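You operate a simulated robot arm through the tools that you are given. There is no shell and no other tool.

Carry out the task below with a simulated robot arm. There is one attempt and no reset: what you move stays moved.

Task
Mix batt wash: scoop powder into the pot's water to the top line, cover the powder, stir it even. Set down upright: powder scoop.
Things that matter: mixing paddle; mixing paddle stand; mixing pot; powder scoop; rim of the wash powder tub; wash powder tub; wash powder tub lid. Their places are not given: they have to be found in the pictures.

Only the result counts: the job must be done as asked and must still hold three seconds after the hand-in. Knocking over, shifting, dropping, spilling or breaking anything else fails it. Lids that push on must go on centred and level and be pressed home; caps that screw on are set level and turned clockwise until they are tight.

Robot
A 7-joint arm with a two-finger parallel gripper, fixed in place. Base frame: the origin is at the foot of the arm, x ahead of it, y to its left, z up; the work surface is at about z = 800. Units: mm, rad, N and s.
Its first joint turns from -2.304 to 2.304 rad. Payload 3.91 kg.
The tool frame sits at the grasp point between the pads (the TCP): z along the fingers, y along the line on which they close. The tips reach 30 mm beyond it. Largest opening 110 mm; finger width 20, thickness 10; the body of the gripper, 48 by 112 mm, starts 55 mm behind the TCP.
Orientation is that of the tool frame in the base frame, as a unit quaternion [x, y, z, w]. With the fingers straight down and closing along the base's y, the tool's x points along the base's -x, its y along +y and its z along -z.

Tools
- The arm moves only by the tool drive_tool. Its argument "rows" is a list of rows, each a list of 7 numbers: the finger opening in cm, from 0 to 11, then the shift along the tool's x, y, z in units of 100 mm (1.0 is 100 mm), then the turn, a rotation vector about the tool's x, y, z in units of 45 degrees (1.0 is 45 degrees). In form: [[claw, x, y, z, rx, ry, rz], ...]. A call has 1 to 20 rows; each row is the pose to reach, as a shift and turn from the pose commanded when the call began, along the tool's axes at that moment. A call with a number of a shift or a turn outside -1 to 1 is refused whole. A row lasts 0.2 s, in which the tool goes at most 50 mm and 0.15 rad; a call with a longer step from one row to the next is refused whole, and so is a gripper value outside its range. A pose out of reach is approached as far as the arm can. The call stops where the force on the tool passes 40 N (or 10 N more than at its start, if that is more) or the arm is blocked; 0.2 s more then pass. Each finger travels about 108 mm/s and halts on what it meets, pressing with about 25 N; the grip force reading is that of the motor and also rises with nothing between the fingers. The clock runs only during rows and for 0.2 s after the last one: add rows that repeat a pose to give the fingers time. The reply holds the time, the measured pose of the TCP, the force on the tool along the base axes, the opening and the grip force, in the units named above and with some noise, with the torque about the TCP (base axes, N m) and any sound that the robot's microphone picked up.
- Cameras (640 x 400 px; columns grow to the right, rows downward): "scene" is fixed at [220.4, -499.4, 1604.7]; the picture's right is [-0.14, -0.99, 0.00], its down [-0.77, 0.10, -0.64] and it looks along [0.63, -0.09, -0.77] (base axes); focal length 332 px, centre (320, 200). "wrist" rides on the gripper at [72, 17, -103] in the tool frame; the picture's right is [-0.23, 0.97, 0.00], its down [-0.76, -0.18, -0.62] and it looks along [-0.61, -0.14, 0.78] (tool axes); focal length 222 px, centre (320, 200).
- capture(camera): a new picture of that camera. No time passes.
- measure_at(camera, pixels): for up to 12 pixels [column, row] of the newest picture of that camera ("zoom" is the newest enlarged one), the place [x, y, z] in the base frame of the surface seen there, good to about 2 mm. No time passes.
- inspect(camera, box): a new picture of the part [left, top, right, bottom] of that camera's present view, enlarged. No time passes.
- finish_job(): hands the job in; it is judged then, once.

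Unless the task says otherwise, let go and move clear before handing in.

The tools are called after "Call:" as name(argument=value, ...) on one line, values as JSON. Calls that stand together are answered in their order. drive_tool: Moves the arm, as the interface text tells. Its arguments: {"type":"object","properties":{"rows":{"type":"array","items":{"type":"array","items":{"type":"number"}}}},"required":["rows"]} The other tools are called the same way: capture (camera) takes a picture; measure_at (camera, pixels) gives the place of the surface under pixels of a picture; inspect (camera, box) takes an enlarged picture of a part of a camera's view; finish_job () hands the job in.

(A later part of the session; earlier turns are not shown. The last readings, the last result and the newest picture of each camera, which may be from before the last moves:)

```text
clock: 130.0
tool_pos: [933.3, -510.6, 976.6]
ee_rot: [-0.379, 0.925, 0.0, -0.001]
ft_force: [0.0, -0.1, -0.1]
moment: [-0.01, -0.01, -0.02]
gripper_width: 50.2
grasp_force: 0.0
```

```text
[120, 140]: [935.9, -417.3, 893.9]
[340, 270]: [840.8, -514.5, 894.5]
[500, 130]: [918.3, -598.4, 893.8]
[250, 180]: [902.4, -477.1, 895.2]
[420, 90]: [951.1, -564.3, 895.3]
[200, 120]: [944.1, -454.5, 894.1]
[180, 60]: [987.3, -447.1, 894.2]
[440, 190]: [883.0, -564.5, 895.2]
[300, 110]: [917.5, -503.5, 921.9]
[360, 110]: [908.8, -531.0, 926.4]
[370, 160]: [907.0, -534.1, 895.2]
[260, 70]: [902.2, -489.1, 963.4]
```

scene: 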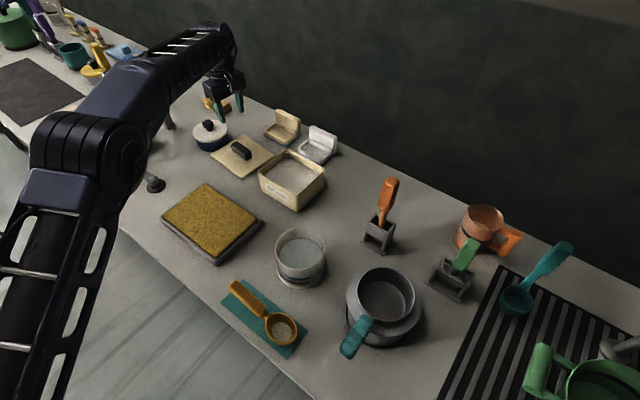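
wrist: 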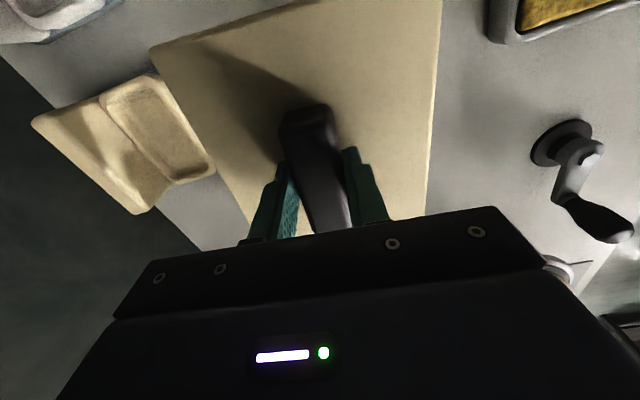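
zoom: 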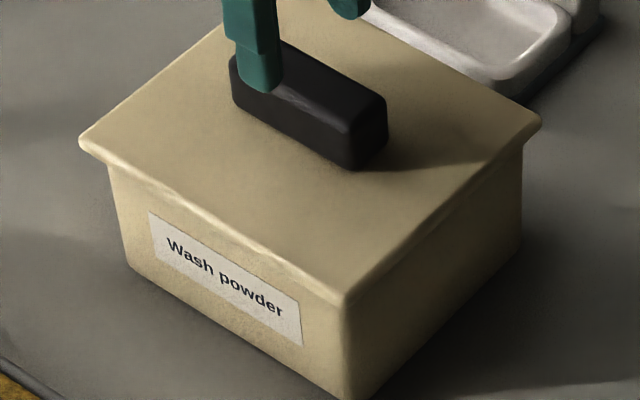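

Released; lid level at ≈894.6. Close the fingers and press on the handle's centre.

Call:
drive_tool(rows=[[2, 0, 0, 0, 0, 0, 0], [0, 0, 0, 0, 0, 0, 0], [0, 0, 0, 0.08, 0, 0, 0], [0, 0, 0, 0.16, 0, 0, 0], [0, 0, 0, 0.16, 0, 0, 0]])

Call:
drive_tool(rows=[[0, 0, 0, 0.015, 0, 0, 0], [0, 0, 0, 0.025, 0, 0, 0], [0, 0, 0, 0.035, 0, 0, 0], [0, 0, 0, 0.045, 0, 0, 0], [0, 0, 0, 0.055, 0, 0, 0], [0, 0, 0, 0.065, 0, 0, 0]])

```text
clock: 131.2
tool_pos: [933.4, -509.7, 959.3]
ee_rot: [-0.379, 0.925, 0.0, -0.001]
ft_force: [0.3, -0.7, 0.6]
moment: [0.01, 0.01, 0.02]
gripper_width: 0.0
grasp_force: 25.3
```

```text
clock: 132.6
tool_pos: [931.9, -510.1, 956.5]
ee_rot: [-0.378, 0.926, -0.001, 0.0]
ft_force: [-3.7, 2.0, 24.4]
moment: [0.05, 0.13, 0.01]
gripper_width: 0.0
grasp_force: 25.0
```

Pressing at 24 N. I'll increase the push towards ≈38 N.

Call:
drive_tool(rows=[[0, 0, 0, 0.01, 0, 0, 0], [0, 0, 0, 0.02, 0, 0, 0], [0, 0, 0, 0.02, 0, 0, 0]])

Call:
drive_tool(rows=[[0, 0, 0, 0.01, 0, 0, 0], [0, 0, 0, 0.02, 0, 0, 0], [0, 0, 0, 0.02, 0, 0, 0]])

Call:
inspect(camera="scene", box=[254, 148, 330, 212])

Call:
measure_at(camera="zoom", pixels=[[120, 140], [340, 270], [500, 130], [250, 180], [420, 90], [200, 120], [180, 60], [440, 190], [300, 230]])

```text
clock: 133.1
tool_pos: [933.6, -511.2, 956.4]
ee_rot: [-0.378, 0.926, -0.002, 0.001]
ft_force: [1.9, -1.7, 10.0]
moment: [0.02, -0.07, 0.06]
gripper_width: 0.1
grasp_force: 24.8
stopped in row 2: the force on the tool passed its limit at 42 N (the readings are from after the stop); the commanded pose is now the measured one
```

```text
clock: 133.9
tool_pos: [932.7, -510.2, 956.1]
ee_rot: [-0.378, 0.926, -0.004, 0.002]
ft_force: [9.6, -6.2, 36.8]
moment: [-0.21, -0.24, 0.03]
gripper_width: 0.2
grasp_force: 25.1
```

```text
6.25 times, centred on (292, 180) of scene
```

zoom: 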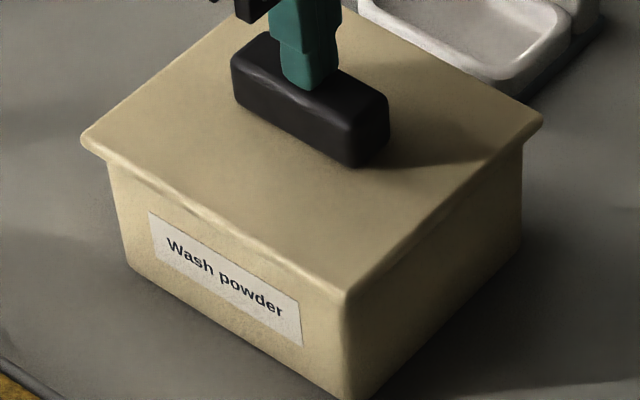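

```text
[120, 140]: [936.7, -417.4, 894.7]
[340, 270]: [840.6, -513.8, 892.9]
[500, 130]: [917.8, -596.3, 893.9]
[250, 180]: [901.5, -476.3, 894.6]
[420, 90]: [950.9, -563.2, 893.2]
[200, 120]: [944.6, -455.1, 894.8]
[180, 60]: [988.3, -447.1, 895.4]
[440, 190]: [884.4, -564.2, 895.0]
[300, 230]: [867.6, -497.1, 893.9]
```

The lid did not move under ≈40 N and sits level at ≈894, so it is home. I'll rise clear and look at the paddle and stand.

Call:
drive_tool(rows=[[0, 0, 0, -0.1, 0, 0, 0], [0, 0, 0, -0.4, 0, 0, 0], [0, 0, 0, -0.8, 0, 0, 0], [0, 0, 0, -1.0, 0, 0, 0], [2, 0, 0, -1.0, 0, 0, 0]])

Call:
inspect(camera="scene", box=[345, 170, 415, 260])

Call:
inspect(camera="scene", box=[240, 130, 350, 215])

Call:
capture(camera="wrist")

```text
clock: 135.1
tool_pos: [933.6, -510.2, 1054.2]
ee_rot: [-0.378, 0.926, -0.001, 0.001]
ft_force: [0.8, 0.3, -0.1]
moment: [0.0, -0.04, -0.02]
gripper_width: 20.2
grasp_force: 0.1
```

```text
4.44 times, centred on (380, 215) of scene
```

zoom: 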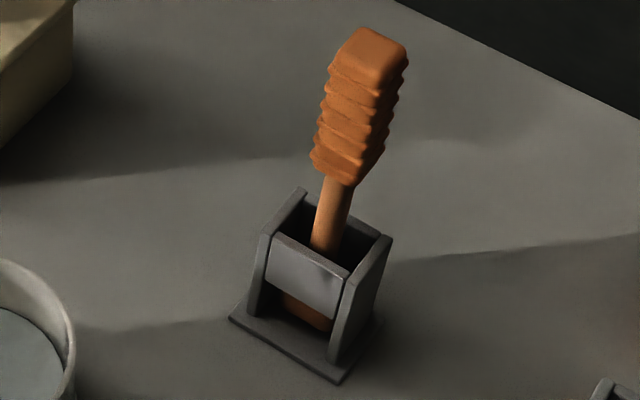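

```text
4.71 times, centred on (295, 172) of scene
```

zoom: 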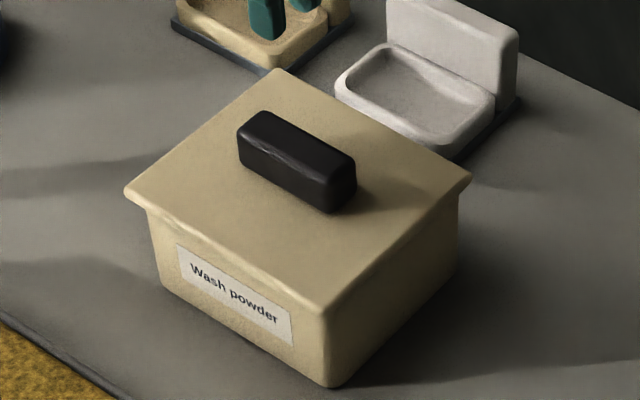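

```text
taken
```

wrist: 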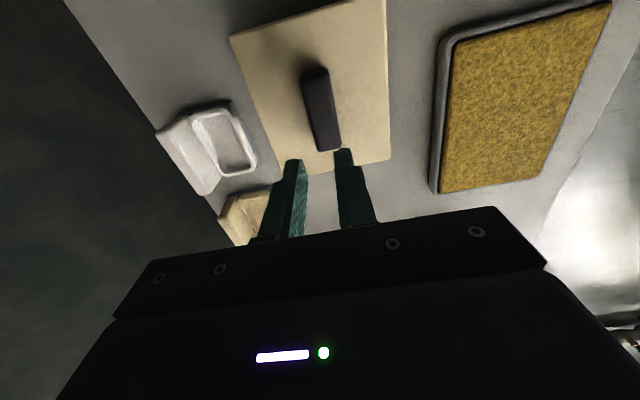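

The lid looks properly seated. Now I'll zoom and measure the paddle and its stand.

Call:
inspect(camera="scene", box=[355, 170, 410, 215])

Call:
measure_at(camera="zoom", pixels=[[360, 50], [430, 95], [350, 120], [295, 90], [360, 100], [340, 165], [330, 230], [300, 280], [300, 330], [390, 180], [375, 240], [290, 380]])

```text
8.89 times, centred on (382, 192) of scene
```

zoom: 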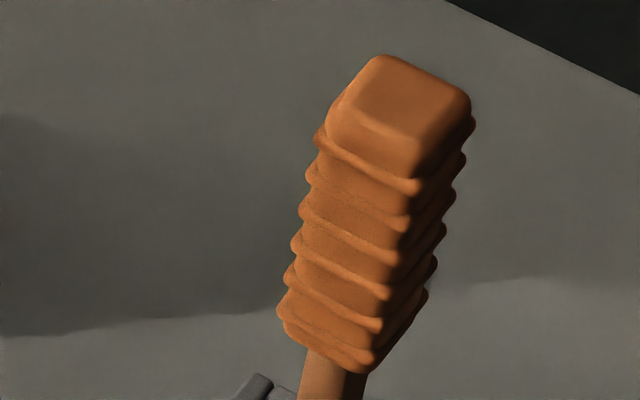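

```text
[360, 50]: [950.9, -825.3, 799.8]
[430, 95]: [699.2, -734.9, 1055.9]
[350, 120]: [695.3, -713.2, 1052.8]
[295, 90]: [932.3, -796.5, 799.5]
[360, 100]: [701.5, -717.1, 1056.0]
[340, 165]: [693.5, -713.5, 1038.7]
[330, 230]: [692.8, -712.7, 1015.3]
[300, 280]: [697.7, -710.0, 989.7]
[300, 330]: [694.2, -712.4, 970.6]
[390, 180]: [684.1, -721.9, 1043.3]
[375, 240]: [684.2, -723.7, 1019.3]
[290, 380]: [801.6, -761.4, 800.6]
```

Call:
measure_at(camera="zoom", pixels=[[385, 60], [466, 100], [410, 140], [345, 105], [400, 100], [330, 130], [416, 170], [470, 130], [320, 140], [412, 190], [375, 370], [280, 310]])

Call:
inspect(camera="scene", box=[355, 205, 410, 258])

```text
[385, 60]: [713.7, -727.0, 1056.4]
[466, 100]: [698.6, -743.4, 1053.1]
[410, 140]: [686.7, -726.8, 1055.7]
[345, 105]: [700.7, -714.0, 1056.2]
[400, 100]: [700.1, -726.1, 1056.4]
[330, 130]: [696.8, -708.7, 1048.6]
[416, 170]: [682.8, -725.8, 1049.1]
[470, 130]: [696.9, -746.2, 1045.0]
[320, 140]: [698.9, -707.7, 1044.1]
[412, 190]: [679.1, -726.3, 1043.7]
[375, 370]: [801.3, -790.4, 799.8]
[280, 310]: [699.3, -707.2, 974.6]
```

```text
7.55 times, centred on (382, 232) of scene
```

zoom: 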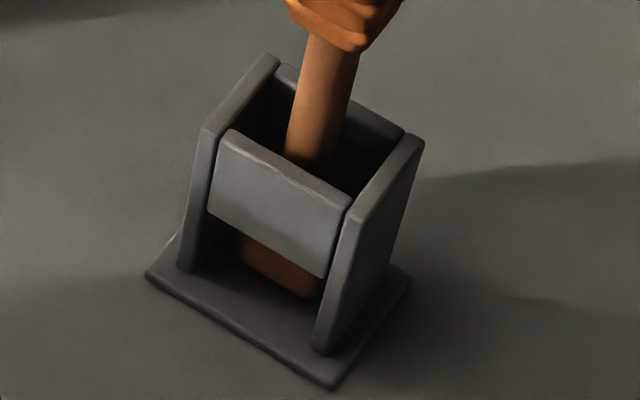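

Call:
measure_at(camera="zoom", pixels=[[207, 132], [272, 60], [352, 217], [416, 140], [232, 135], [340, 198], [290, 68], [400, 128], [150, 275], [333, 385], [405, 282], [270, 265]])

Call:
measure_at(camera="zoom", pixels=[[320, 110], [305, 150], [340, 60], [325, 60], [350, 80], [300, 130], [240, 245], [310, 290], [240, 270], [300, 296], [225, 200], [330, 265]])

```text
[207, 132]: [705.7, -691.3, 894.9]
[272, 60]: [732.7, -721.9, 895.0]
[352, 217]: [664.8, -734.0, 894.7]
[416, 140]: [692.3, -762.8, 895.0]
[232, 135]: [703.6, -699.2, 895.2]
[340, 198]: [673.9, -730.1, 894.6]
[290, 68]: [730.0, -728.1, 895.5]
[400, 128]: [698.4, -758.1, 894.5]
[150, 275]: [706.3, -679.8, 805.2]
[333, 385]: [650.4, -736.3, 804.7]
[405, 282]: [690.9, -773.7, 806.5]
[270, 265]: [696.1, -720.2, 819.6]
```

```text
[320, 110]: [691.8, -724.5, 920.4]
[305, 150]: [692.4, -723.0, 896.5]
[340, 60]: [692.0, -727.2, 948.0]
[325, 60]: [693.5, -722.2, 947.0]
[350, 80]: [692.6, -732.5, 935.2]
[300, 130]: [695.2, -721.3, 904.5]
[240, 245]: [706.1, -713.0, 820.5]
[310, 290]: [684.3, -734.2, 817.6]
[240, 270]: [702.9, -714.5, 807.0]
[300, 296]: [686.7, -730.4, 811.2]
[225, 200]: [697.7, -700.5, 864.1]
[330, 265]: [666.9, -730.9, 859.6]
```

The paddle's handle is about 27 mm square, centred at ≈(697.5,-727), z 967–1056, with faces at 45°, and its blade stands in the stand slot down to z≈807. I'll check obstacles between stand and pot, and move above the paddle.

Call:
drive_tool(rows=[[5.5, 0, 0, -0.4, 0, 0, 0], [5.5, 0, 0, -0.75, 0, 0, -0.013], [5.5, 0.45, 0.015, -0.75, 0, 0, -0.013], [5.5, 0.9, 0.03, -0.75, 0, 0, -0.013], [5.5, 1.0, 0.033, -0.75, 0, 0, -0.013]])

Call:
drive_tool(rows=[[5.5, 0.45, 0.01, 0, 0, 0, 0], [5.5, 0.9, 0.02, 0, 0, 0, 0], [5.5, 1.0, 0.02, 0, 0, 0, 0]])

Call:
drive_tool(rows=[[5.5, 0.45, 0.01, 0, 0, 0, 0], [5.5, 0.7, 0.02, 0, 0, 0, 0], [5.5, 0.7, 0.02, 0, 0, 0, 0]])

Call:
capture(camera="wrist")

Call:
capture(camera="scene")

Call:
measure_at(camera="scene", pixels=[[385, 268], [358, 295], [412, 300], [385, 322], [347, 300], [424, 310], [358, 340], [330, 220], [340, 240], [300, 250]])

```text
clock: 136.3
tool_pos: [859.3, -576.4, 1128.7]
ee_rot: [-0.382, 0.924, -0.002, 0.001]
ft_force: [-0.4, -0.3, -0.7]
moment: [0.0, 0.02, -0.02]
gripper_width: 55.0
grasp_force: 0.0
```

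```text
clock: 137.1
tool_pos: [786.5, -648.2, 1127.5]
ee_rot: [-0.382, 0.924, -0.001, 0.0]
ft_force: [0.6, 0.8, 0.3]
moment: [0.0, 0.04, -0.02]
gripper_width: 55.1
grasp_force: 0.1
```

```text
clock: 137.9
tool_pos: [735.7, -695.9, 1127.4]
ee_rot: [-0.382, 0.924, -0.001, 0.0]
ft_force: [0.8, 0.5, 0.2]
moment: [0.01, 0.0, 0.02]
gripper_width: 54.9
grasp_force: 0.1
```

```text
taken
```

wrist: 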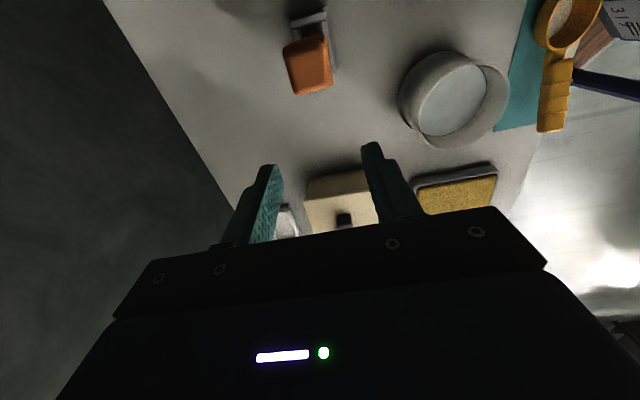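

```text
taken
```

scene: 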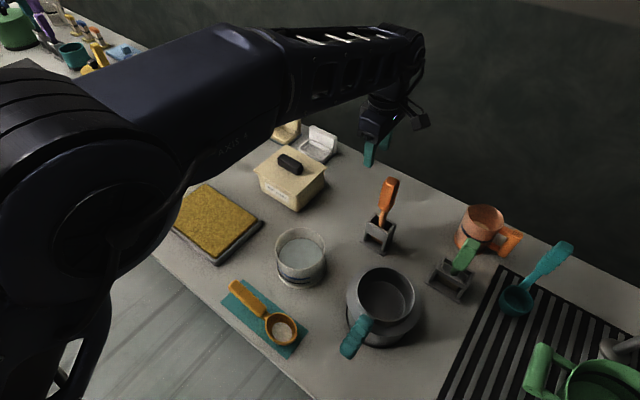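

```text
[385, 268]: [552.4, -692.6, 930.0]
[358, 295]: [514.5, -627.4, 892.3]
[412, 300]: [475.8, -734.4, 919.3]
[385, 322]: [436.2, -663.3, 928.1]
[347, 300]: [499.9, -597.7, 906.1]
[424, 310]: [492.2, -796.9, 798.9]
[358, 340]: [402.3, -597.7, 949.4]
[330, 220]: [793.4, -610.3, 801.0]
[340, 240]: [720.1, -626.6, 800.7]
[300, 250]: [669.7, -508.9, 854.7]
```

The handle top is in the wrist view at (308,65); the sieve pot (x<552) is well away from the path. I'll measure the handle top from this view.

Call:
inspect(camera="wrist", box=[260, 0, 360, 110])

```text
3.64 times, centred on (310, 55) of wrist
```

zoom: 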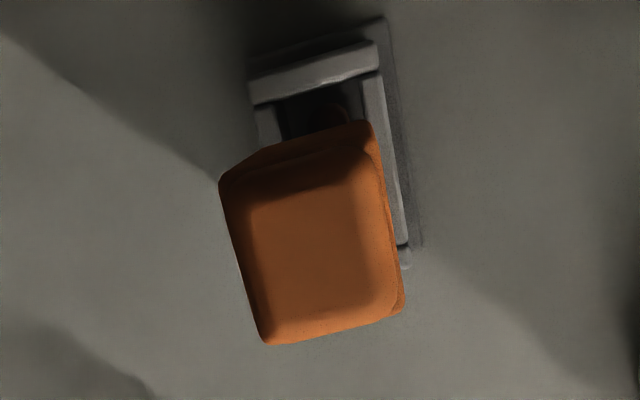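

Call:
measure_at(camera="zoom", pixels=[[240, 190], [365, 150], [398, 300], [268, 335], [315, 240], [255, 270], [385, 230], [330, 318], [305, 170], [224, 185], [404, 310], [372, 130]])

```text
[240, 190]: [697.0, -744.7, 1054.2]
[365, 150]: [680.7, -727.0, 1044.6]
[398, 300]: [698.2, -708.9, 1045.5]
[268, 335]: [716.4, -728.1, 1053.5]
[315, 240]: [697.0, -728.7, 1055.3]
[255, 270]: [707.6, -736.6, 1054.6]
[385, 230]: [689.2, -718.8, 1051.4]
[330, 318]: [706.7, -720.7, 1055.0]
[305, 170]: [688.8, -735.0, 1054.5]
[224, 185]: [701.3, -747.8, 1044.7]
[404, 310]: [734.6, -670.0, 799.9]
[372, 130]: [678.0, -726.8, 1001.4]
```

Handle centre (698.2,-727.1), orientation ≈44°. I'll centre above it and descend part-way.

Call:
drive_tool(rows=[[5.5, 0.25, 0.02, 0, 0, 0, 0.01], [5.5, 0.486, 0.044, 0, 0, 0, 0.02], [5.5, 0.486, 0.044, 0.2, 0, 0, 0.02], [5.5, 0.486, 0.044, 0.35, 0, 0, 0.02], [5.5, 0.486, 0.044, 0.35, 0, 0, 0.02]])

Call:
capture(camera="wrist")

Call:
inspect(camera="scene", box=[340, 120, 440, 260])

```text
clock: 139.1
tool_pos: [699.0, -725.9, 1093.5]
ee_rot: [-0.376, 0.927, -0.001, 0.001]
ft_force: [-0.2, -0.1, -0.6]
moment: [0.01, 0.0, 0.01]
gripper_width: 55.0
grasp_force: 0.1
```

```text
taken
```

wrist: 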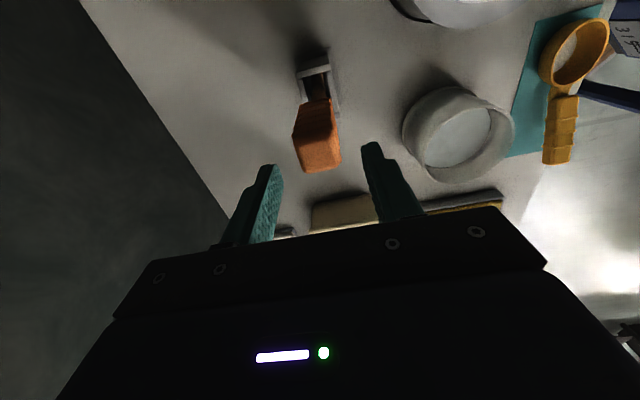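

```text
2.86 times, centred on (390, 190) of scene
```

zoom: 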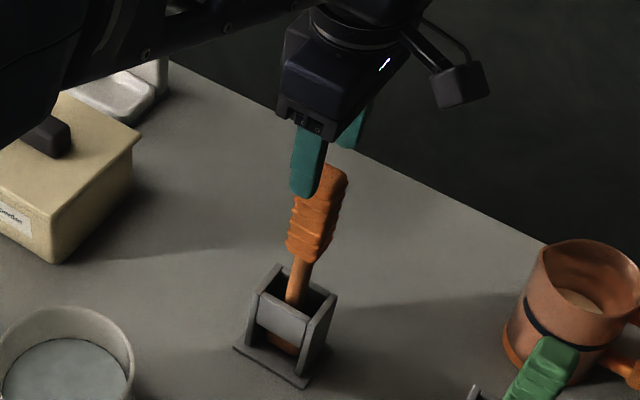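

Aligned. Descend with the handle between the open fingers.

Call:
drive_tool(rows=[[5.5, 0, 0, 0.25, 0, 0, 0], [5.5, 0, 0, 0.5, 0, 0, 0], [5.5, 0, 0, 0.68, 0, 0, 0], [5.5, 0, 0, 0.73, 0, 0, 0], [5.5, 0, 0, 0.73, 0, 0, 0]])

Call:
inspect(camera="scene", box=[340, 150, 440, 260])

Call:
capture(camera="wrist")

```text
clock: 140.3
tool_pos: [700.5, -726.4, 1021.4]
ee_rot: [-0.375, 0.927, -0.001, 0.0]
ft_force: [0.0, -0.6, 0.6]
moment: [0.0, -0.04, -0.03]
gripper_width: 54.8
grasp_force: 0.0
```

```text
3.64 times, centred on (390, 205) of scene
```

zoom: 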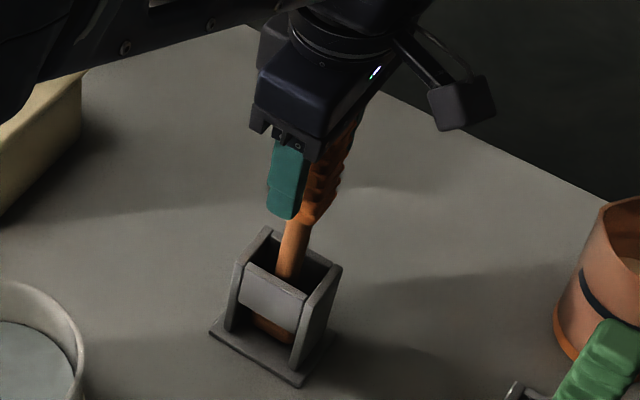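

```text
taken
```

wrist: 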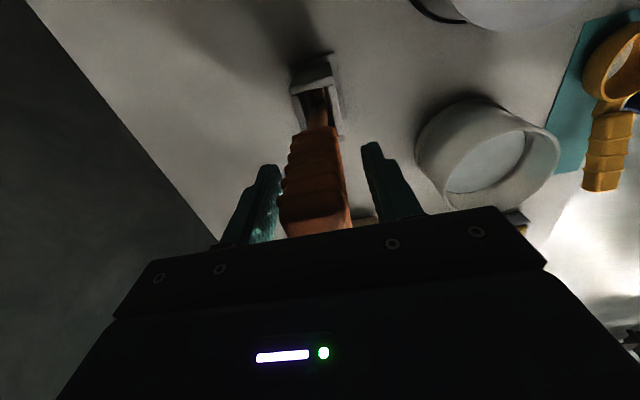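

The handle is between the fingers. Closing the grip.

Call:
drive_tool(rows=[[4, 0, 0, 0, 0, 0, 0], [3, 0, 0, 0, 0, 0, 0], [2, 0, 0, 0, 0, 0, 0], [0, 0, 0, 0, 0, 0, 0], [0, 0, 0, 0, 0, 0, 0]])

Call:
drive_tool(rows=[[0, 0, 0, 0, 0, 0, 0]])

Call:
drive_tool(rows=[[0, 0, 0, 0, 0, 0, 0]])

Call:
inspect(camera="scene", box=[340, 150, 440, 260])

```text
clock: 141.5
tool_pos: [699.8, -727.8, 1019.2]
ee_rot: [-0.375, 0.927, 0.0, 0.0]
ft_force: [-0.1, 0.4, -0.2]
moment: [-0.03, -0.01, 0.0]
gripper_width: 29.8
grasp_force: 24.6
```

```text
clock: 141.9
tool_pos: [699.6, -726.5, 1021.6]
ee_rot: [-0.375, 0.927, 0.0, 0.0]
ft_force: [0.6, -0.6, 0.3]
moment: [0.01, 0.05, 0.01]
gripper_width: 29.9
grasp_force: 25.1
```

```text
clock: 142.3
tool_pos: [698.8, -725.6, 1018.7]
ee_rot: [-0.376, 0.927, -0.002, 0.0]
ft_force: [-0.4, 0.5, 1.1]
moment: [0.0, 0.07, 0.04]
gripper_width: 30.0
grasp_force: 24.8
```

```text
3.64 times, centred on (390, 205) of scene
```

zoom: 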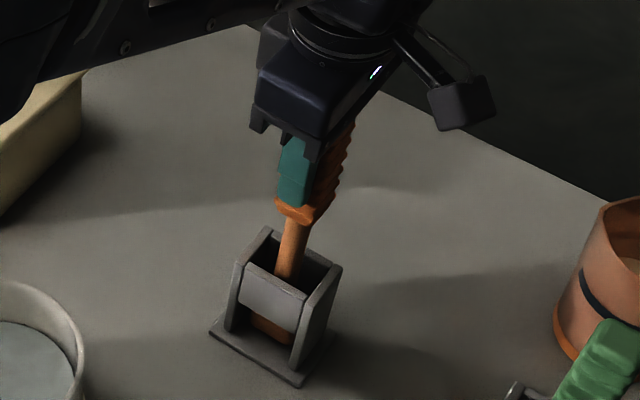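

Gripped at 29.9 mm. I'll lift straight up out of the stand.

Call:
drive_tool(rows=[[0, 0, 0, -0.05, 0, 0, 0], [0, 0, 0, -0.15, 0, 0, 0], [0, 0, 0, -0.3, 0, 0, 0], [0, 0, 0, -0.5, 0, 0, 0], [0, 0, 0, -0.7, 0, 0, 0], [0, 0, 0, -0.9, 0, 0, 0], [0, 0, 0, -1.0, 0, 0, 0]])

Call:
drive_tool(rows=[[0, 0, 0, -0.1, 0, 0, 0], [0, 0, 0, -0.3, 0, 0, 0], [0, 0, 0, -0.3, 0, 0, 0]])

Call:
inspect(camera="scene", box=[320, 100, 440, 260])

Call:
capture(camera="scene")

```text
clock: 143.9
tool_pos: [698.1, -726.2, 1120.5]
ee_rot: [-0.375, 0.927, -0.002, 0.0]
ft_force: [0.4, -0.2, -1.0]
moment: [0.01, -0.04, 0.01]
gripper_width: 30.0
grasp_force: 24.6
```

```text
clock: 144.7
tool_pos: [699.1, -726.6, 1149.9]
ee_rot: [-0.376, 0.927, -0.002, 0.0]
ft_force: [0.1, -0.1, -1.1]
moment: [0.0, 0.01, -0.02]
gripper_width: 29.9
grasp_force: 24.7
```

```text
2.50 times, centred on (380, 180) of scene
```

zoom: 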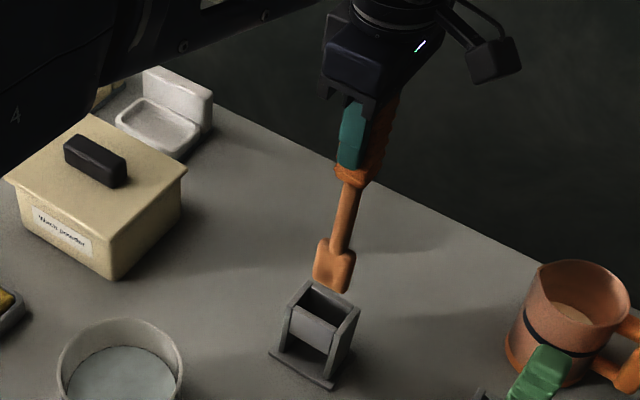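

```text
taken
```

scene: 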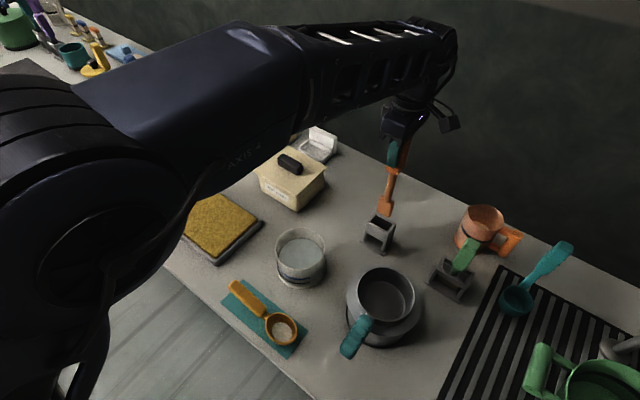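

The paddle is clear of the stand. I'll measure the blade's position and size.

Call:
inspect(camera="scene", box=[360, 185, 410, 225])

Call:
measure_at(camera="zoom", pixels=[[270, 130], [370, 180], [250, 200], [355, 245], [300, 190], [340, 170], [300, 225], [260, 165], [365, 215], [330, 90], [320, 60], [285, 215]])

```text
10.00 times, centred on (385, 205) of scene
```

zoom: 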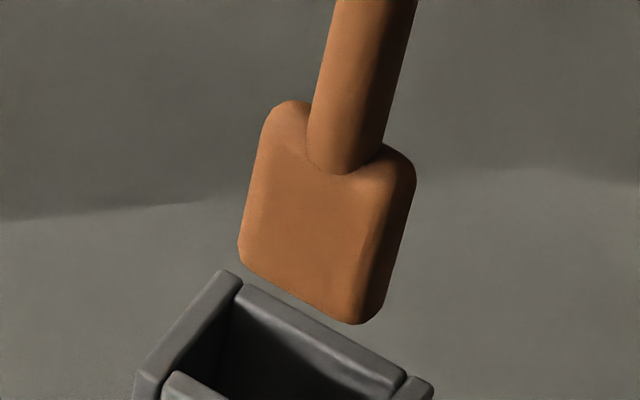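

```text
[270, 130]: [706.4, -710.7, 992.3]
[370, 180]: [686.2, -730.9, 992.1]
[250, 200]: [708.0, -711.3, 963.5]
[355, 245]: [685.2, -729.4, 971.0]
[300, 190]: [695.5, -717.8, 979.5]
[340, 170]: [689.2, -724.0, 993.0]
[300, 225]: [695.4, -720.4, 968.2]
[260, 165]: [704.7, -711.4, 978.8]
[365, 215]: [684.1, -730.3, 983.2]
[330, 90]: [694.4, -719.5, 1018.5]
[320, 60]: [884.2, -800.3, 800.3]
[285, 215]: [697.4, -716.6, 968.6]
```

The blade is about 35 mm wide and hangs at z≈937 at the bottom. I'll carry it over the pot (37 mm rows, blade above the pot rim).

Call:
drive_tool(rows=[[0, -0.15, 0.25, 0, 0, 0, 0], [0, -0.35, 0.57, 0, 0, 0, 0], [0, -0.5, 0.82, 0, 0, 0, 0], [0, -0.586, 0.951, 0, 0, 0, 0]])

Call:
drive_tool(rows=[[0, -0.15, 0.25, 0, 0, 0, 0], [0, -0.35, 0.57, 0, 0, 0, 0], [0, -0.5, 0.82, 0, 0, 0, 0], [0, -0.586, 0.951, 0, 0, 0, 0], [0, -0.586, 0.951, 0, 0, 0, 0]])

Call:
inspect(camera="scene", box=[250, 170, 350, 290])

```text
clock: 145.7
tool_pos: [674.7, -617.7, 1149.4]
ee_rot: [-0.375, 0.927, -0.001, 0.001]
ft_force: [0.2, -0.8, -1.6]
moment: [0.02, -0.02, 0.01]
gripper_width: 29.8
grasp_force: 25.3
```

```text
clock: 146.9
tool_pos: [652.2, -507.2, 1149.3]
ee_rot: [-0.375, 0.927, -0.001, 0.0]
ft_force: [-0.7, -1.2, -1.9]
moment: [0.02, 0.0, 0.02]
gripper_width: 29.8
grasp_force: 24.8
```

```text
3.33 times, centred on (300, 230) of scene
```

zoom: 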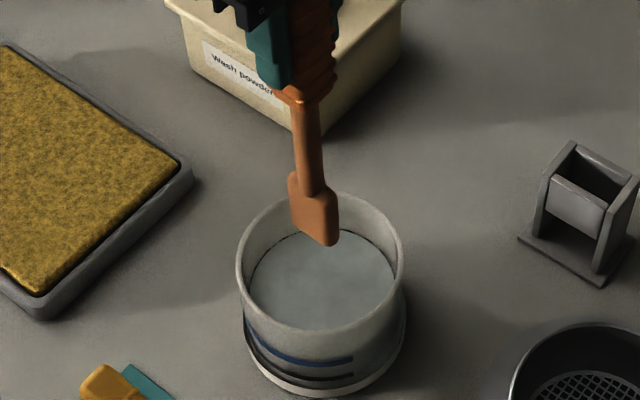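

Call:
measure_at(camera="zoom", pixels=[[295, 215], [333, 225], [325, 240], [300, 228], [310, 160], [305, 185], [333, 200], [320, 290], [280, 270], [360, 270]])

```text
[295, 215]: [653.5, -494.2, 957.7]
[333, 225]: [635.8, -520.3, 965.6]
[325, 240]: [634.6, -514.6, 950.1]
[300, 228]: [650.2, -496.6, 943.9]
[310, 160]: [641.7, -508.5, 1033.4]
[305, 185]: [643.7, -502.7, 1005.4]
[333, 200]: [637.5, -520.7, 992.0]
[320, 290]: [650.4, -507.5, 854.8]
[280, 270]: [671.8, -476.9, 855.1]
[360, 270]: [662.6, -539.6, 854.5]
```

The paddle is centred over the pot (shaft ≈(648,-508)), water at ≈855. I'll lower the blade into the water to about 10 mm above the pot floor.

Call:
drive_tool(rows=[[0, 0, 0, 0.25, 0, 0, 0], [0, 0, 0, 0.5, 0, 0, 0], [0, 0, 0, 0.7, 0, 0, 0], [0, 0, 0, 0.8, 0, 0, 0], [0, 0, 0, 0.9, 0, 0, 0], [0, 0, 0, 1.0, 0, 0, 0]])

Call:
drive_tool(rows=[[0, 0, 0, 0.08, 0, 0, 0], [0, 0, 0, 0.16, 0, 0, 0], [0, 0, 0, 0.2, 0, 0, 0], [0, 0, 0, 0.2, 0, 0, 0]])

Call:
inspect(camera="scene", box=[250, 200, 350, 290])

```text
clock: 148.3
tool_pos: [650.1, -508.1, 1050.2]
ee_rot: [-0.376, 0.927, -0.001, 0.001]
ft_force: [1.0, 0.6, -1.2]
moment: [0.01, -0.02, 0.0]
gripper_width: 29.8
grasp_force: 25.0
```

```text
clock: 149.3
tool_pos: [650.1, -508.1, 1030.5]
ee_rot: [-0.375, 0.927, -0.001, 0.0]
ft_force: [0.4, -0.3, -1.3]
moment: [0.04, 0.01, 0.02]
gripper_width: 29.9
grasp_force: 25.2
```

```text
4.44 times, centred on (300, 245) of scene
```

zoom: 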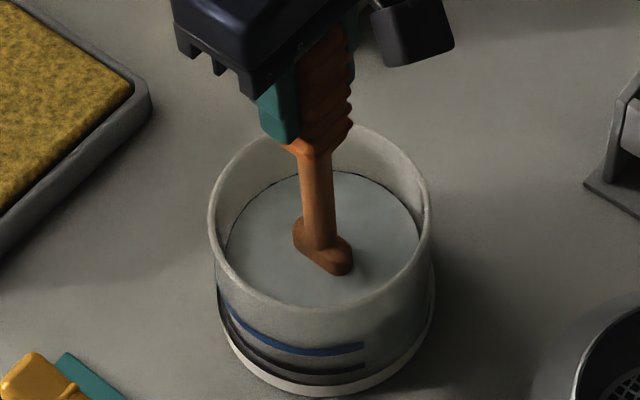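

The blade is in the water and nothing touches. I'll stir with circles of 22 mm radius, two turns per call.

Call:
drive_tool(rows=[[0, 0.11, 0, 0, 0, 0, 0], [0, 0.22, 0, 0, 0, 0, 0], [0, 0.156, 0.156, 0, 0, 0, 0], [0, 0, 0.22, 0, 0, 0, 0], [0, -0.156, 0.156, 0, 0, 0, 0], [0, -0.22, 0, 0, 0, 0, 0], [0, -0.156, -0.156, 0, 0, 0, 0], [0, 0, -0.22, 0, 0, 0, 0], [0, 0.156, -0.156, 0, 0, 0, 0], [0, 0.22, 0, 0, 0, 0, 0], [0, 0.156, 0.156, 0, 0, 0, 0], [0, 0, 0.22, 0, 0, 0, 0], [0, -0.156, 0.156, 0, 0, 0, 0], [0, -0.22, 0, 0, 0, 0, 0], [0, -0.156, -0.156, 0, 0, 0, 0], [0, 0, -0.22, 0, 0, 0, 0], [0, 0.156, -0.156, 0, 0, 0, 0], [0, 0.22, 0, 0, 0, 0, 0], [0, 0.11, 0, 0, 0, 0, 0], [0, 0, 0, 0, 0, 0, 0]])

Call:
inspect(camera="scene", box=[250, 200, 350, 290])

```text
clock: 153.5
tool_pos: [651.2, -508.4, 1030.3]
ee_rot: [-0.375, 0.927, 0.0, -0.001]
ft_force: [-1.1, 0.3, -0.6]
moment: [0.0, 0.0, 0.01]
gripper_width: 29.8
grasp_force: 25.0
```

```text
4.44 times, centred on (300, 245) of scene
```

zoom: 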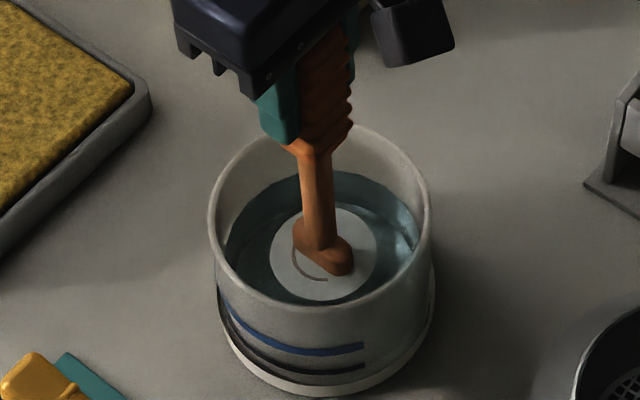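

Stirring visibly works: a light disk remains in the centre of a darker ring. Continue stirring.

Call:
drive_tool(rows=[[0, 0.11, 0, 0, 0, 0, 0], [0, 0.22, 0, 0, 0, 0, 0], [0, 0.156, 0.156, 0, 0, 0, 0], [0, 0, 0.22, 0, 0, 0, 0], [0, -0.156, 0.156, 0, 0, 0, 0], [0, -0.22, 0, 0, 0, 0, 0], [0, -0.156, -0.156, 0, 0, 0, 0], [0, 0, -0.22, 0, 0, 0, 0], [0, 0.156, -0.156, 0, 0, 0, 0], [0, 0.22, 0, 0, 0, 0, 0], [0, 0.156, 0.156, 0, 0, 0, 0], [0, 0, 0.22, 0, 0, 0, 0], [0, -0.156, 0.156, 0, 0, 0, 0], [0, -0.22, 0, 0, 0, 0, 0], [0, -0.156, -0.156, 0, 0, 0, 0], [0, 0, -0.22, 0, 0, 0, 0], [0, 0.156, -0.156, 0, 0, 0, 0], [0, 0.22, 0, 0, 0, 0, 0], [0, 0.11, 0, 0, 0, 0, 0], [0, 0, 0, 0, 0, 0, 0]])

Call:
inspect(camera="scene", box=[250, 200, 350, 290])

```text
clock: 157.7
tool_pos: [651.0, -507.4, 1031.0]
ee_rot: [-0.376, 0.927, 0.0, 0.0]
ft_force: [-0.3, -0.3, -2.2]
moment: [0.02, 0.0, -0.01]
gripper_width: 29.9
grasp_force: 24.7
```

```text
4.44 times, centred on (300, 245) of scene
```

zoom: 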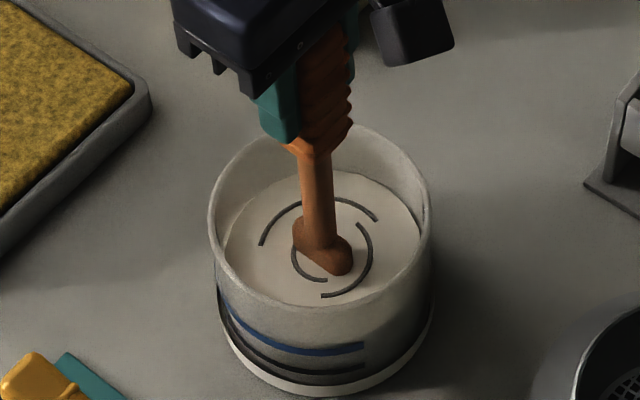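

The surface is now uniformly light with swirl streaks. I'll keep stirring and see whether the streaks change.

Call:
drive_tool(rows=[[0, 0.11, 0, 0, 0, 0, 0], [0, 0.22, 0, 0, 0, 0, 0], [0, 0.156, 0.156, 0, 0, 0, 0], [0, 0, 0.22, 0, 0, 0, 0], [0, -0.156, 0.156, 0, 0, 0, 0], [0, -0.22, 0, 0, 0, 0, 0], [0, -0.156, -0.156, 0, 0, 0, 0], [0, 0, -0.22, 0, 0, 0, 0], [0, 0.156, -0.156, 0, 0, 0, 0], [0, 0.22, 0, 0, 0, 0, 0], [0, 0.156, 0.156, 0, 0, 0, 0], [0, 0, 0.22, 0, 0, 0, 0], [0, -0.156, 0.156, 0, 0, 0, 0], [0, -0.22, 0, 0, 0, 0, 0], [0, -0.156, -0.156, 0, 0, 0, 0], [0, 0, -0.22, 0, 0, 0, 0], [0, 0.156, -0.156, 0, 0, 0, 0], [0, 0.22, 0, 0, 0, 0, 0], [0, 0.11, 0, 0, 0, 0, 0], [0, 0, 0, 0, 0, 0, 0]])

Call:
inspect(camera="scene", box=[250, 200, 350, 290])

```text
clock: 161.9
tool_pos: [651.9, -508.1, 1030.0]
ee_rot: [-0.376, 0.927, 0.0, 0.001]
ft_force: [0.1, -0.2, -2.6]
moment: [-0.03, 0.03, 0.02]
gripper_width: 29.6
grasp_force: 24.6
```

```text
4.44 times, centred on (300, 245) of scene
```

zoom: 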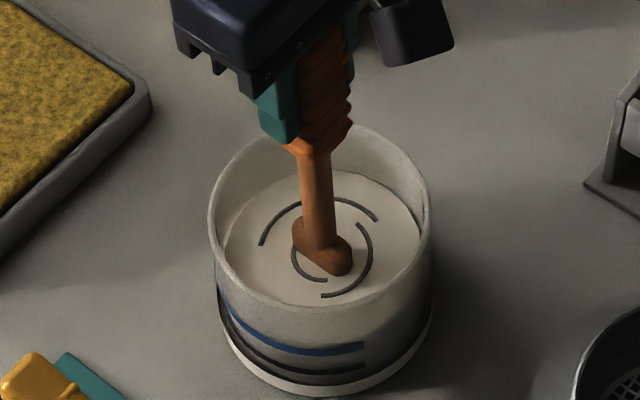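

No further change, so the wash is evenly mixed. I'll check the surface level, then lift the paddle slowly and let it drip over the pot.

Call:
measure_at(camera="zoom", pixels=[[270, 240], [380, 240], [300, 290], [370, 270], [280, 200], [360, 195]])

Call:
drive_tool(rows=[[0, 0, 0, -0.05, 0, 0, 0], [0, 0, 0, -0.1, 0, 0, 0], [0, 0, 0, -0.2, 0, 0, 0], [0, 0, 0, -0.3, 0, 0, 0], [0, 0, 0, -0.4, 0, 0, 0], [0, 0, 0, -0.5, 0, 0, 0], [0, 0, 0, -0.6, 0, 0, 0], [0, 0, 0, -0.6, 0, 0, 0], [0, 0, 0, -0.6, 0, 0, 0], [0, 0, 0, -0.6, 0, 0, 0], [0, 0, 0, -0.6, 0, 0, 0], [0, 0, 0, -0.6, 0, 0, 0]])

Call:
inspect(camera="scene", box=[250, 190, 350, 290])

```text
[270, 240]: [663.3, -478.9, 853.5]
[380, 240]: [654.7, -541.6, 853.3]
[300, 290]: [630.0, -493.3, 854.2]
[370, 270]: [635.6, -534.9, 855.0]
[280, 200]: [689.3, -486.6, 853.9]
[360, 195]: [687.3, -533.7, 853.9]
```

```text
clock: 164.5
tool_pos: [651.3, -509.6, 1089.6]
ee_rot: [-0.376, 0.927, -0.001, 0.001]
ft_force: [0.1, 0.1, -0.9]
moment: [0.0, 0.0, 0.0]
gripper_width: 29.9
grasp_force: 25.5
```

```text
4.00 times, centred on (300, 240) of scene
```

zoom: 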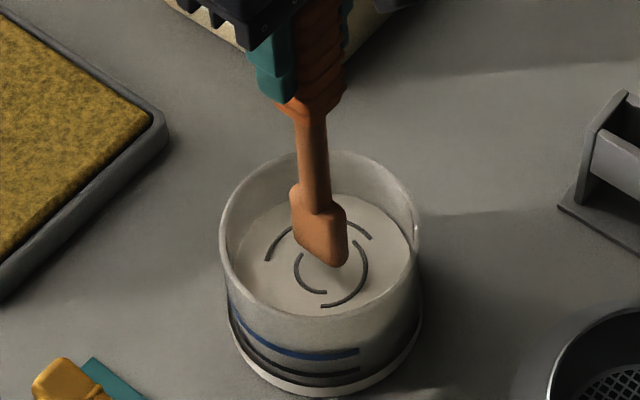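

The blade is above the mixed wash, level ≈854. I'll let it drip a bit, raise above the rim and hold again.

Call:
drive_tool(rows=[[0, 0, 0, 0, 0, 0, 0], [0, 0, 0, 0, 0, 0, 0], [0, 0, 0, 0, 0, 0, 0], [0, 0, 0, 0, 0, 0, 0], [0, 0, 0, 0, 0, 0, 0], [0, 0, 0, -0.15, 0, 0, 0], [0, 0, 0, -0.3, 0, 0, 0], [0, 0, 0, -0.45, 0, 0, 0], [0, 0, 0, -0.6, 0, 0, 0], [0, 0, 0, -0.6, 0, 0, 0], [0, 0, 0, -0.6, 0, 0, 0], [0, 0, 0, -0.6, 0, 0, 0], [0, 0, 0, -0.6, 0, 0, 0], [0, 0, 0, -0.6, 0, 0, 0], [0, 0, 0, -0.6, 0, 0, 0]])

Call:
inspect(camera="scene", box=[250, 170, 350, 290])

Call:
measure_at(camera="zoom", pixels=[[295, 215], [333, 225], [325, 240], [300, 228], [310, 160], [320, 245], [333, 200], [320, 290], [280, 270], [360, 270]])

```text
clock: 167.7
tool_pos: [650.8, -508.4, 1150.3]
ee_rot: [-0.375, 0.927, -0.001, 0.0]
ft_force: [0.3, 0.1, -0.8]
moment: [-0.01, 0.0, -0.05]
gripper_width: 29.9
grasp_force: 25.1
```

```text
3.33 times, centred on (300, 230) of scene
```

zoom: 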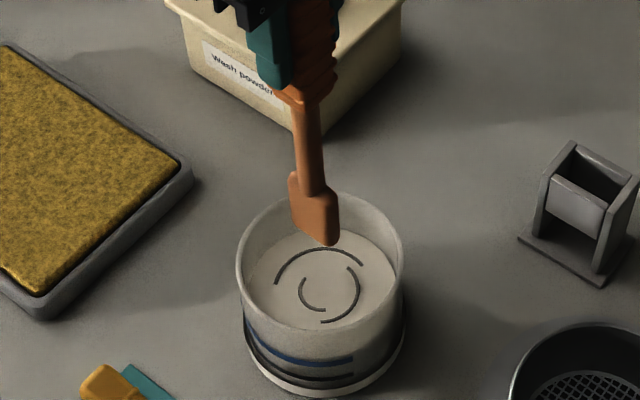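

```text
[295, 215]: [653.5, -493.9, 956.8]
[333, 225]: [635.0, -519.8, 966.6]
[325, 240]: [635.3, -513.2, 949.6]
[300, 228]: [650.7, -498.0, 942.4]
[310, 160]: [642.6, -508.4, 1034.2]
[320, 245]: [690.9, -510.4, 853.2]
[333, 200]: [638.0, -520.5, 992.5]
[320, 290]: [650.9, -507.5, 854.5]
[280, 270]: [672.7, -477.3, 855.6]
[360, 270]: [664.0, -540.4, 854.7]
```

The blade measures exactly where it was before stirring, so it hasn't slipped. I'll retrace the path back to above the stand.

Call:
drive_tool(rows=[[0, 0.15, -0.25, 0, 0, 0, 0], [0, 0.35, -0.57, 0, 0, 0, 0], [0, 0.5, -0.82, 0, 0, 0, 0], [0, 0.586, -0.951, 0, 0, 0, 0]])

Call:
drive_tool(rows=[[0, 0.15, -0.25, 0, 0, 0, 0], [0, 0.35, -0.57, 0, 0, 0, 0], [0, 0.5, -0.82, 0, 0, 0, 0], [0, 0.586, -0.951, 0, 0, 0, 0], [0, 0.586, -0.951, 0, 0, 0, 0]])

Call:
drive_tool(rows=[[0, 0, 0, 0, 0, 0, 0]])

Call:
inspect(camera="scene", box=[360, 185, 410, 225])

Call:
measure_at(camera="zoom", pixels=[[270, 130], [370, 180], [250, 200], [355, 245], [300, 190], [340, 170], [300, 225], [260, 165], [365, 215], [330, 90], [285, 215]])

```text
clock: 168.7
tool_pos: [674.5, -618.1, 1151.0]
ee_rot: [-0.375, 0.927, -0.002, 0.001]
ft_force: [0.4, 0.0, -1.2]
moment: [0.01, -0.04, 0.02]
gripper_width: 29.7
grasp_force: 25.0
```

```text
clock: 169.9
tool_pos: [698.0, -726.5, 1149.5]
ee_rot: [-0.376, 0.927, -0.001, 0.0]
ft_force: [-0.8, 0.2, -2.3]
moment: [-0.03, 0.02, -0.01]
gripper_width: 29.8
grasp_force: 24.9
```

```text
clock: 170.3
tool_pos: [698.4, -726.5, 1149.7]
ee_rot: [-0.376, 0.927, -0.001, 0.0]
ft_force: [0.5, 0.2, -1.4]
moment: [-0.01, -0.02, 0.0]
gripper_width: 29.7
grasp_force: 24.8
```

```text
10.00 times, centred on (385, 205) of scene
```

zoom: 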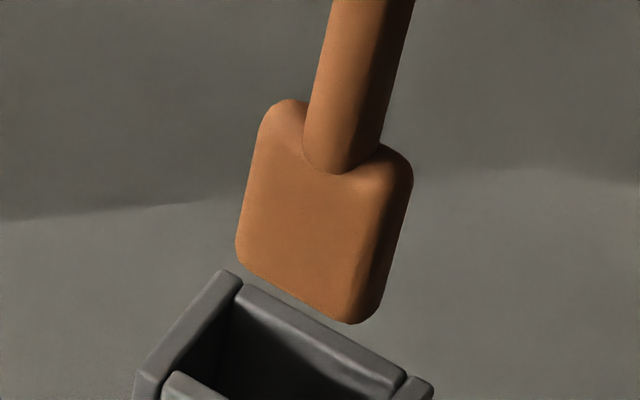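

```text
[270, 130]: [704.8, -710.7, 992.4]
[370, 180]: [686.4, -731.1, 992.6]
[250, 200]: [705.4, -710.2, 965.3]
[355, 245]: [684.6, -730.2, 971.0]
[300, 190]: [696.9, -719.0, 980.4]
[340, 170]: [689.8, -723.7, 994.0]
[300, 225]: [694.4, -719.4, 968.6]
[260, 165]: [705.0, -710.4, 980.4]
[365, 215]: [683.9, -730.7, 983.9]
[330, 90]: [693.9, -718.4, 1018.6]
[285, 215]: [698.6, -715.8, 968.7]
```

The blade is over the slot exactly like before lifting. Lower it into the stand while watching the force.

Call:
drive_tool(rows=[[0, 0, 0, 0.15, 0, 0, 0], [0, 0, 0, 0.3, 0, 0, 0], [0, 0, 0, 0.4, 0, 0, 0], [0, 0, 0, 0.5, 0, 0, 0], [0, 0, 0, 0.6, 0, 0, 0], [0, 0, 0, 0.6, 0, 0, 0]])

Call:
inspect(camera="scene", box=[340, 160, 430, 260])

```text
clock: 171.7
tool_pos: [698.9, -726.8, 1091.0]
ee_rot: [-0.375, 0.927, -0.001, -0.001]
ft_force: [-0.5, 0.3, -1.5]
moment: [-0.03, -0.03, 0.03]
gripper_width: 29.8
grasp_force: 24.8
```

```text
4.00 times, centred on (385, 210) of scene
```

zoom: 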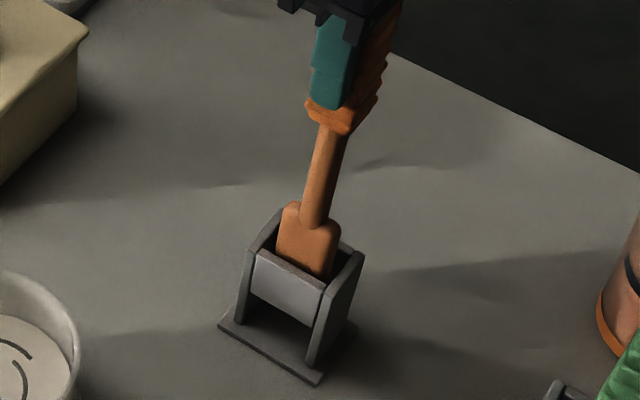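

The blade has entered the slot without contact. Continue down to near the stand floor.

Call:
drive_tool(rows=[[0, 0, 0, 0.15, 0, 0, 0], [0, 0, 0, 0.3, 0, 0, 0], [0, 0, 0, 0.45, 0, 0, 0], [0, 0, 0, 0.58, 0, 0, 0], [0, 0, 0, 0.66, 0, 0, 0], [0, 0, 0, 0.66, 0, 0, 0]])

Call:
drive_tool(rows=[[0, 0, 0, 0.015, 0, 0, 0], [0, 0, 0, 0.03, 0, 0, 0], [0, 0, 0, 0.03, 0, 0, 0]])

```text
clock: 173.1
tool_pos: [699.3, -726.8, 1024.2]
ee_rot: [-0.375, 0.927, 0.0, 0.0]
ft_force: [0.1, 0.6, -0.5]
moment: [-0.02, 0.02, 0.0]
gripper_width: 29.5
grasp_force: 24.7
```

```text
clock: 173.9
tool_pos: [697.9, -726.1, 1020.9]
ee_rot: [-0.375, 0.927, -0.001, 0.0]
ft_force: [0.4, -1.1, -1.5]
moment: [0.02, 0.03, -0.01]
gripper_width: 30.1
grasp_force: 25.0
```

Call:
drive_tool(rows=[[0, 0, 0, 0.01, 0, 0, 0], [0, 0, 0, 0.01, 0, 0, 0]])

Call:
drive_tool(rows=[[0, 0, 0, 0.005, 0, 0, 0], [0, 0, 0, 0.01, 0, 0, 0]])

Call:
inspect(camera="scene", box=[355, 205, 410, 258])

```text
clock: 174.5
tool_pos: [698.9, -727.3, 1021.4]
ee_rot: [-0.376, 0.927, -0.002, 0.001]
ft_force: [-0.1, 1.4, -0.2]
moment: [0.09, 0.0, -0.01]
gripper_width: 30.0
grasp_force: 25.0
```

```text
clock: 175.1
tool_pos: [697.8, -726.7, 1020.0]
ee_rot: [-0.375, 0.927, -0.002, 0.002]
ft_force: [0.9, -0.9, 8.2]
moment: [0.05, -0.06, 0.0]
gripper_width: 29.5
grasp_force: 25.0
```

```text
7.55 times, centred on (382, 232) of scene
```

zoom: 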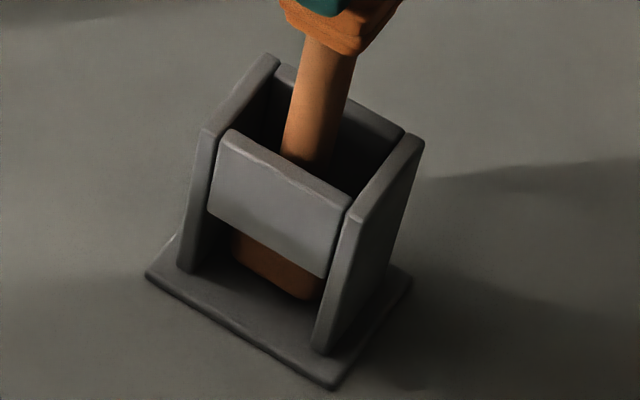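

The blade rests on the stand floor (8 N). Relax slightly, open and rise.

Call:
drive_tool(rows=[[0, 0, 0, -0.005, 0, 0, 0], [0, 0, 0, -0.005, 0, 0, 0]])

Call:
drive_tool(rows=[[3.3, 0, 0, 0, 0, 0, 0], [4, 0, 0, 0, 0, 0, 0], [5.5, 0, 0, 0, 0, 0, 0], [5.5, 0, 0, 0, 0, 0, 0]])

Call:
inspect(camera="scene", box=[340, 150, 440, 260])

Call:
capture(camera="wrist")

```text
clock: 175.7
tool_pos: [699.2, -725.5, 1020.5]
ee_rot: [-0.376, 0.927, -0.001, 0.001]
ft_force: [1.3, -0.9, 7.2]
moment: [-0.16, -0.2, 0.05]
gripper_width: 29.7
grasp_force: 24.9
```

```text
clock: 176.7
tool_pos: [699.9, -726.9, 1021.4]
ee_rot: [-0.376, 0.927, 0.0, 0.0]
ft_force: [-0.3, -0.1, 0.4]
moment: [0.01, 0.0, -0.01]
gripper_width: 55.2
grasp_force: 0.1
```

```text
3.64 times, centred on (390, 205) of scene
```

zoom: 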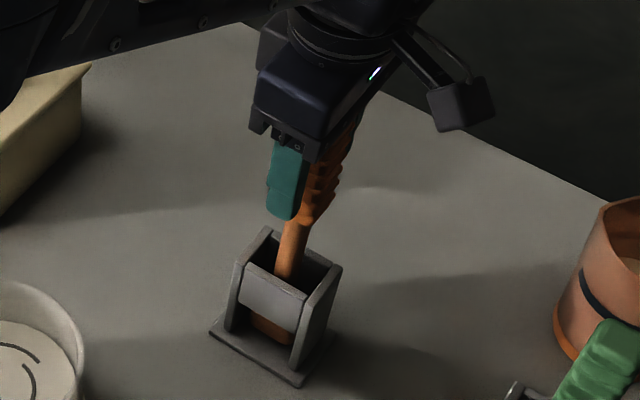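

```text
taken
```

wrist: 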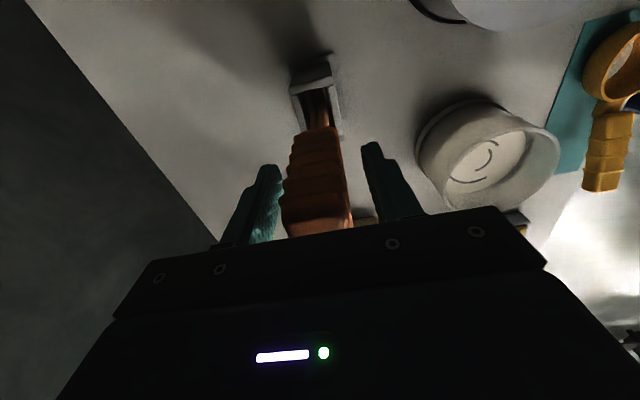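

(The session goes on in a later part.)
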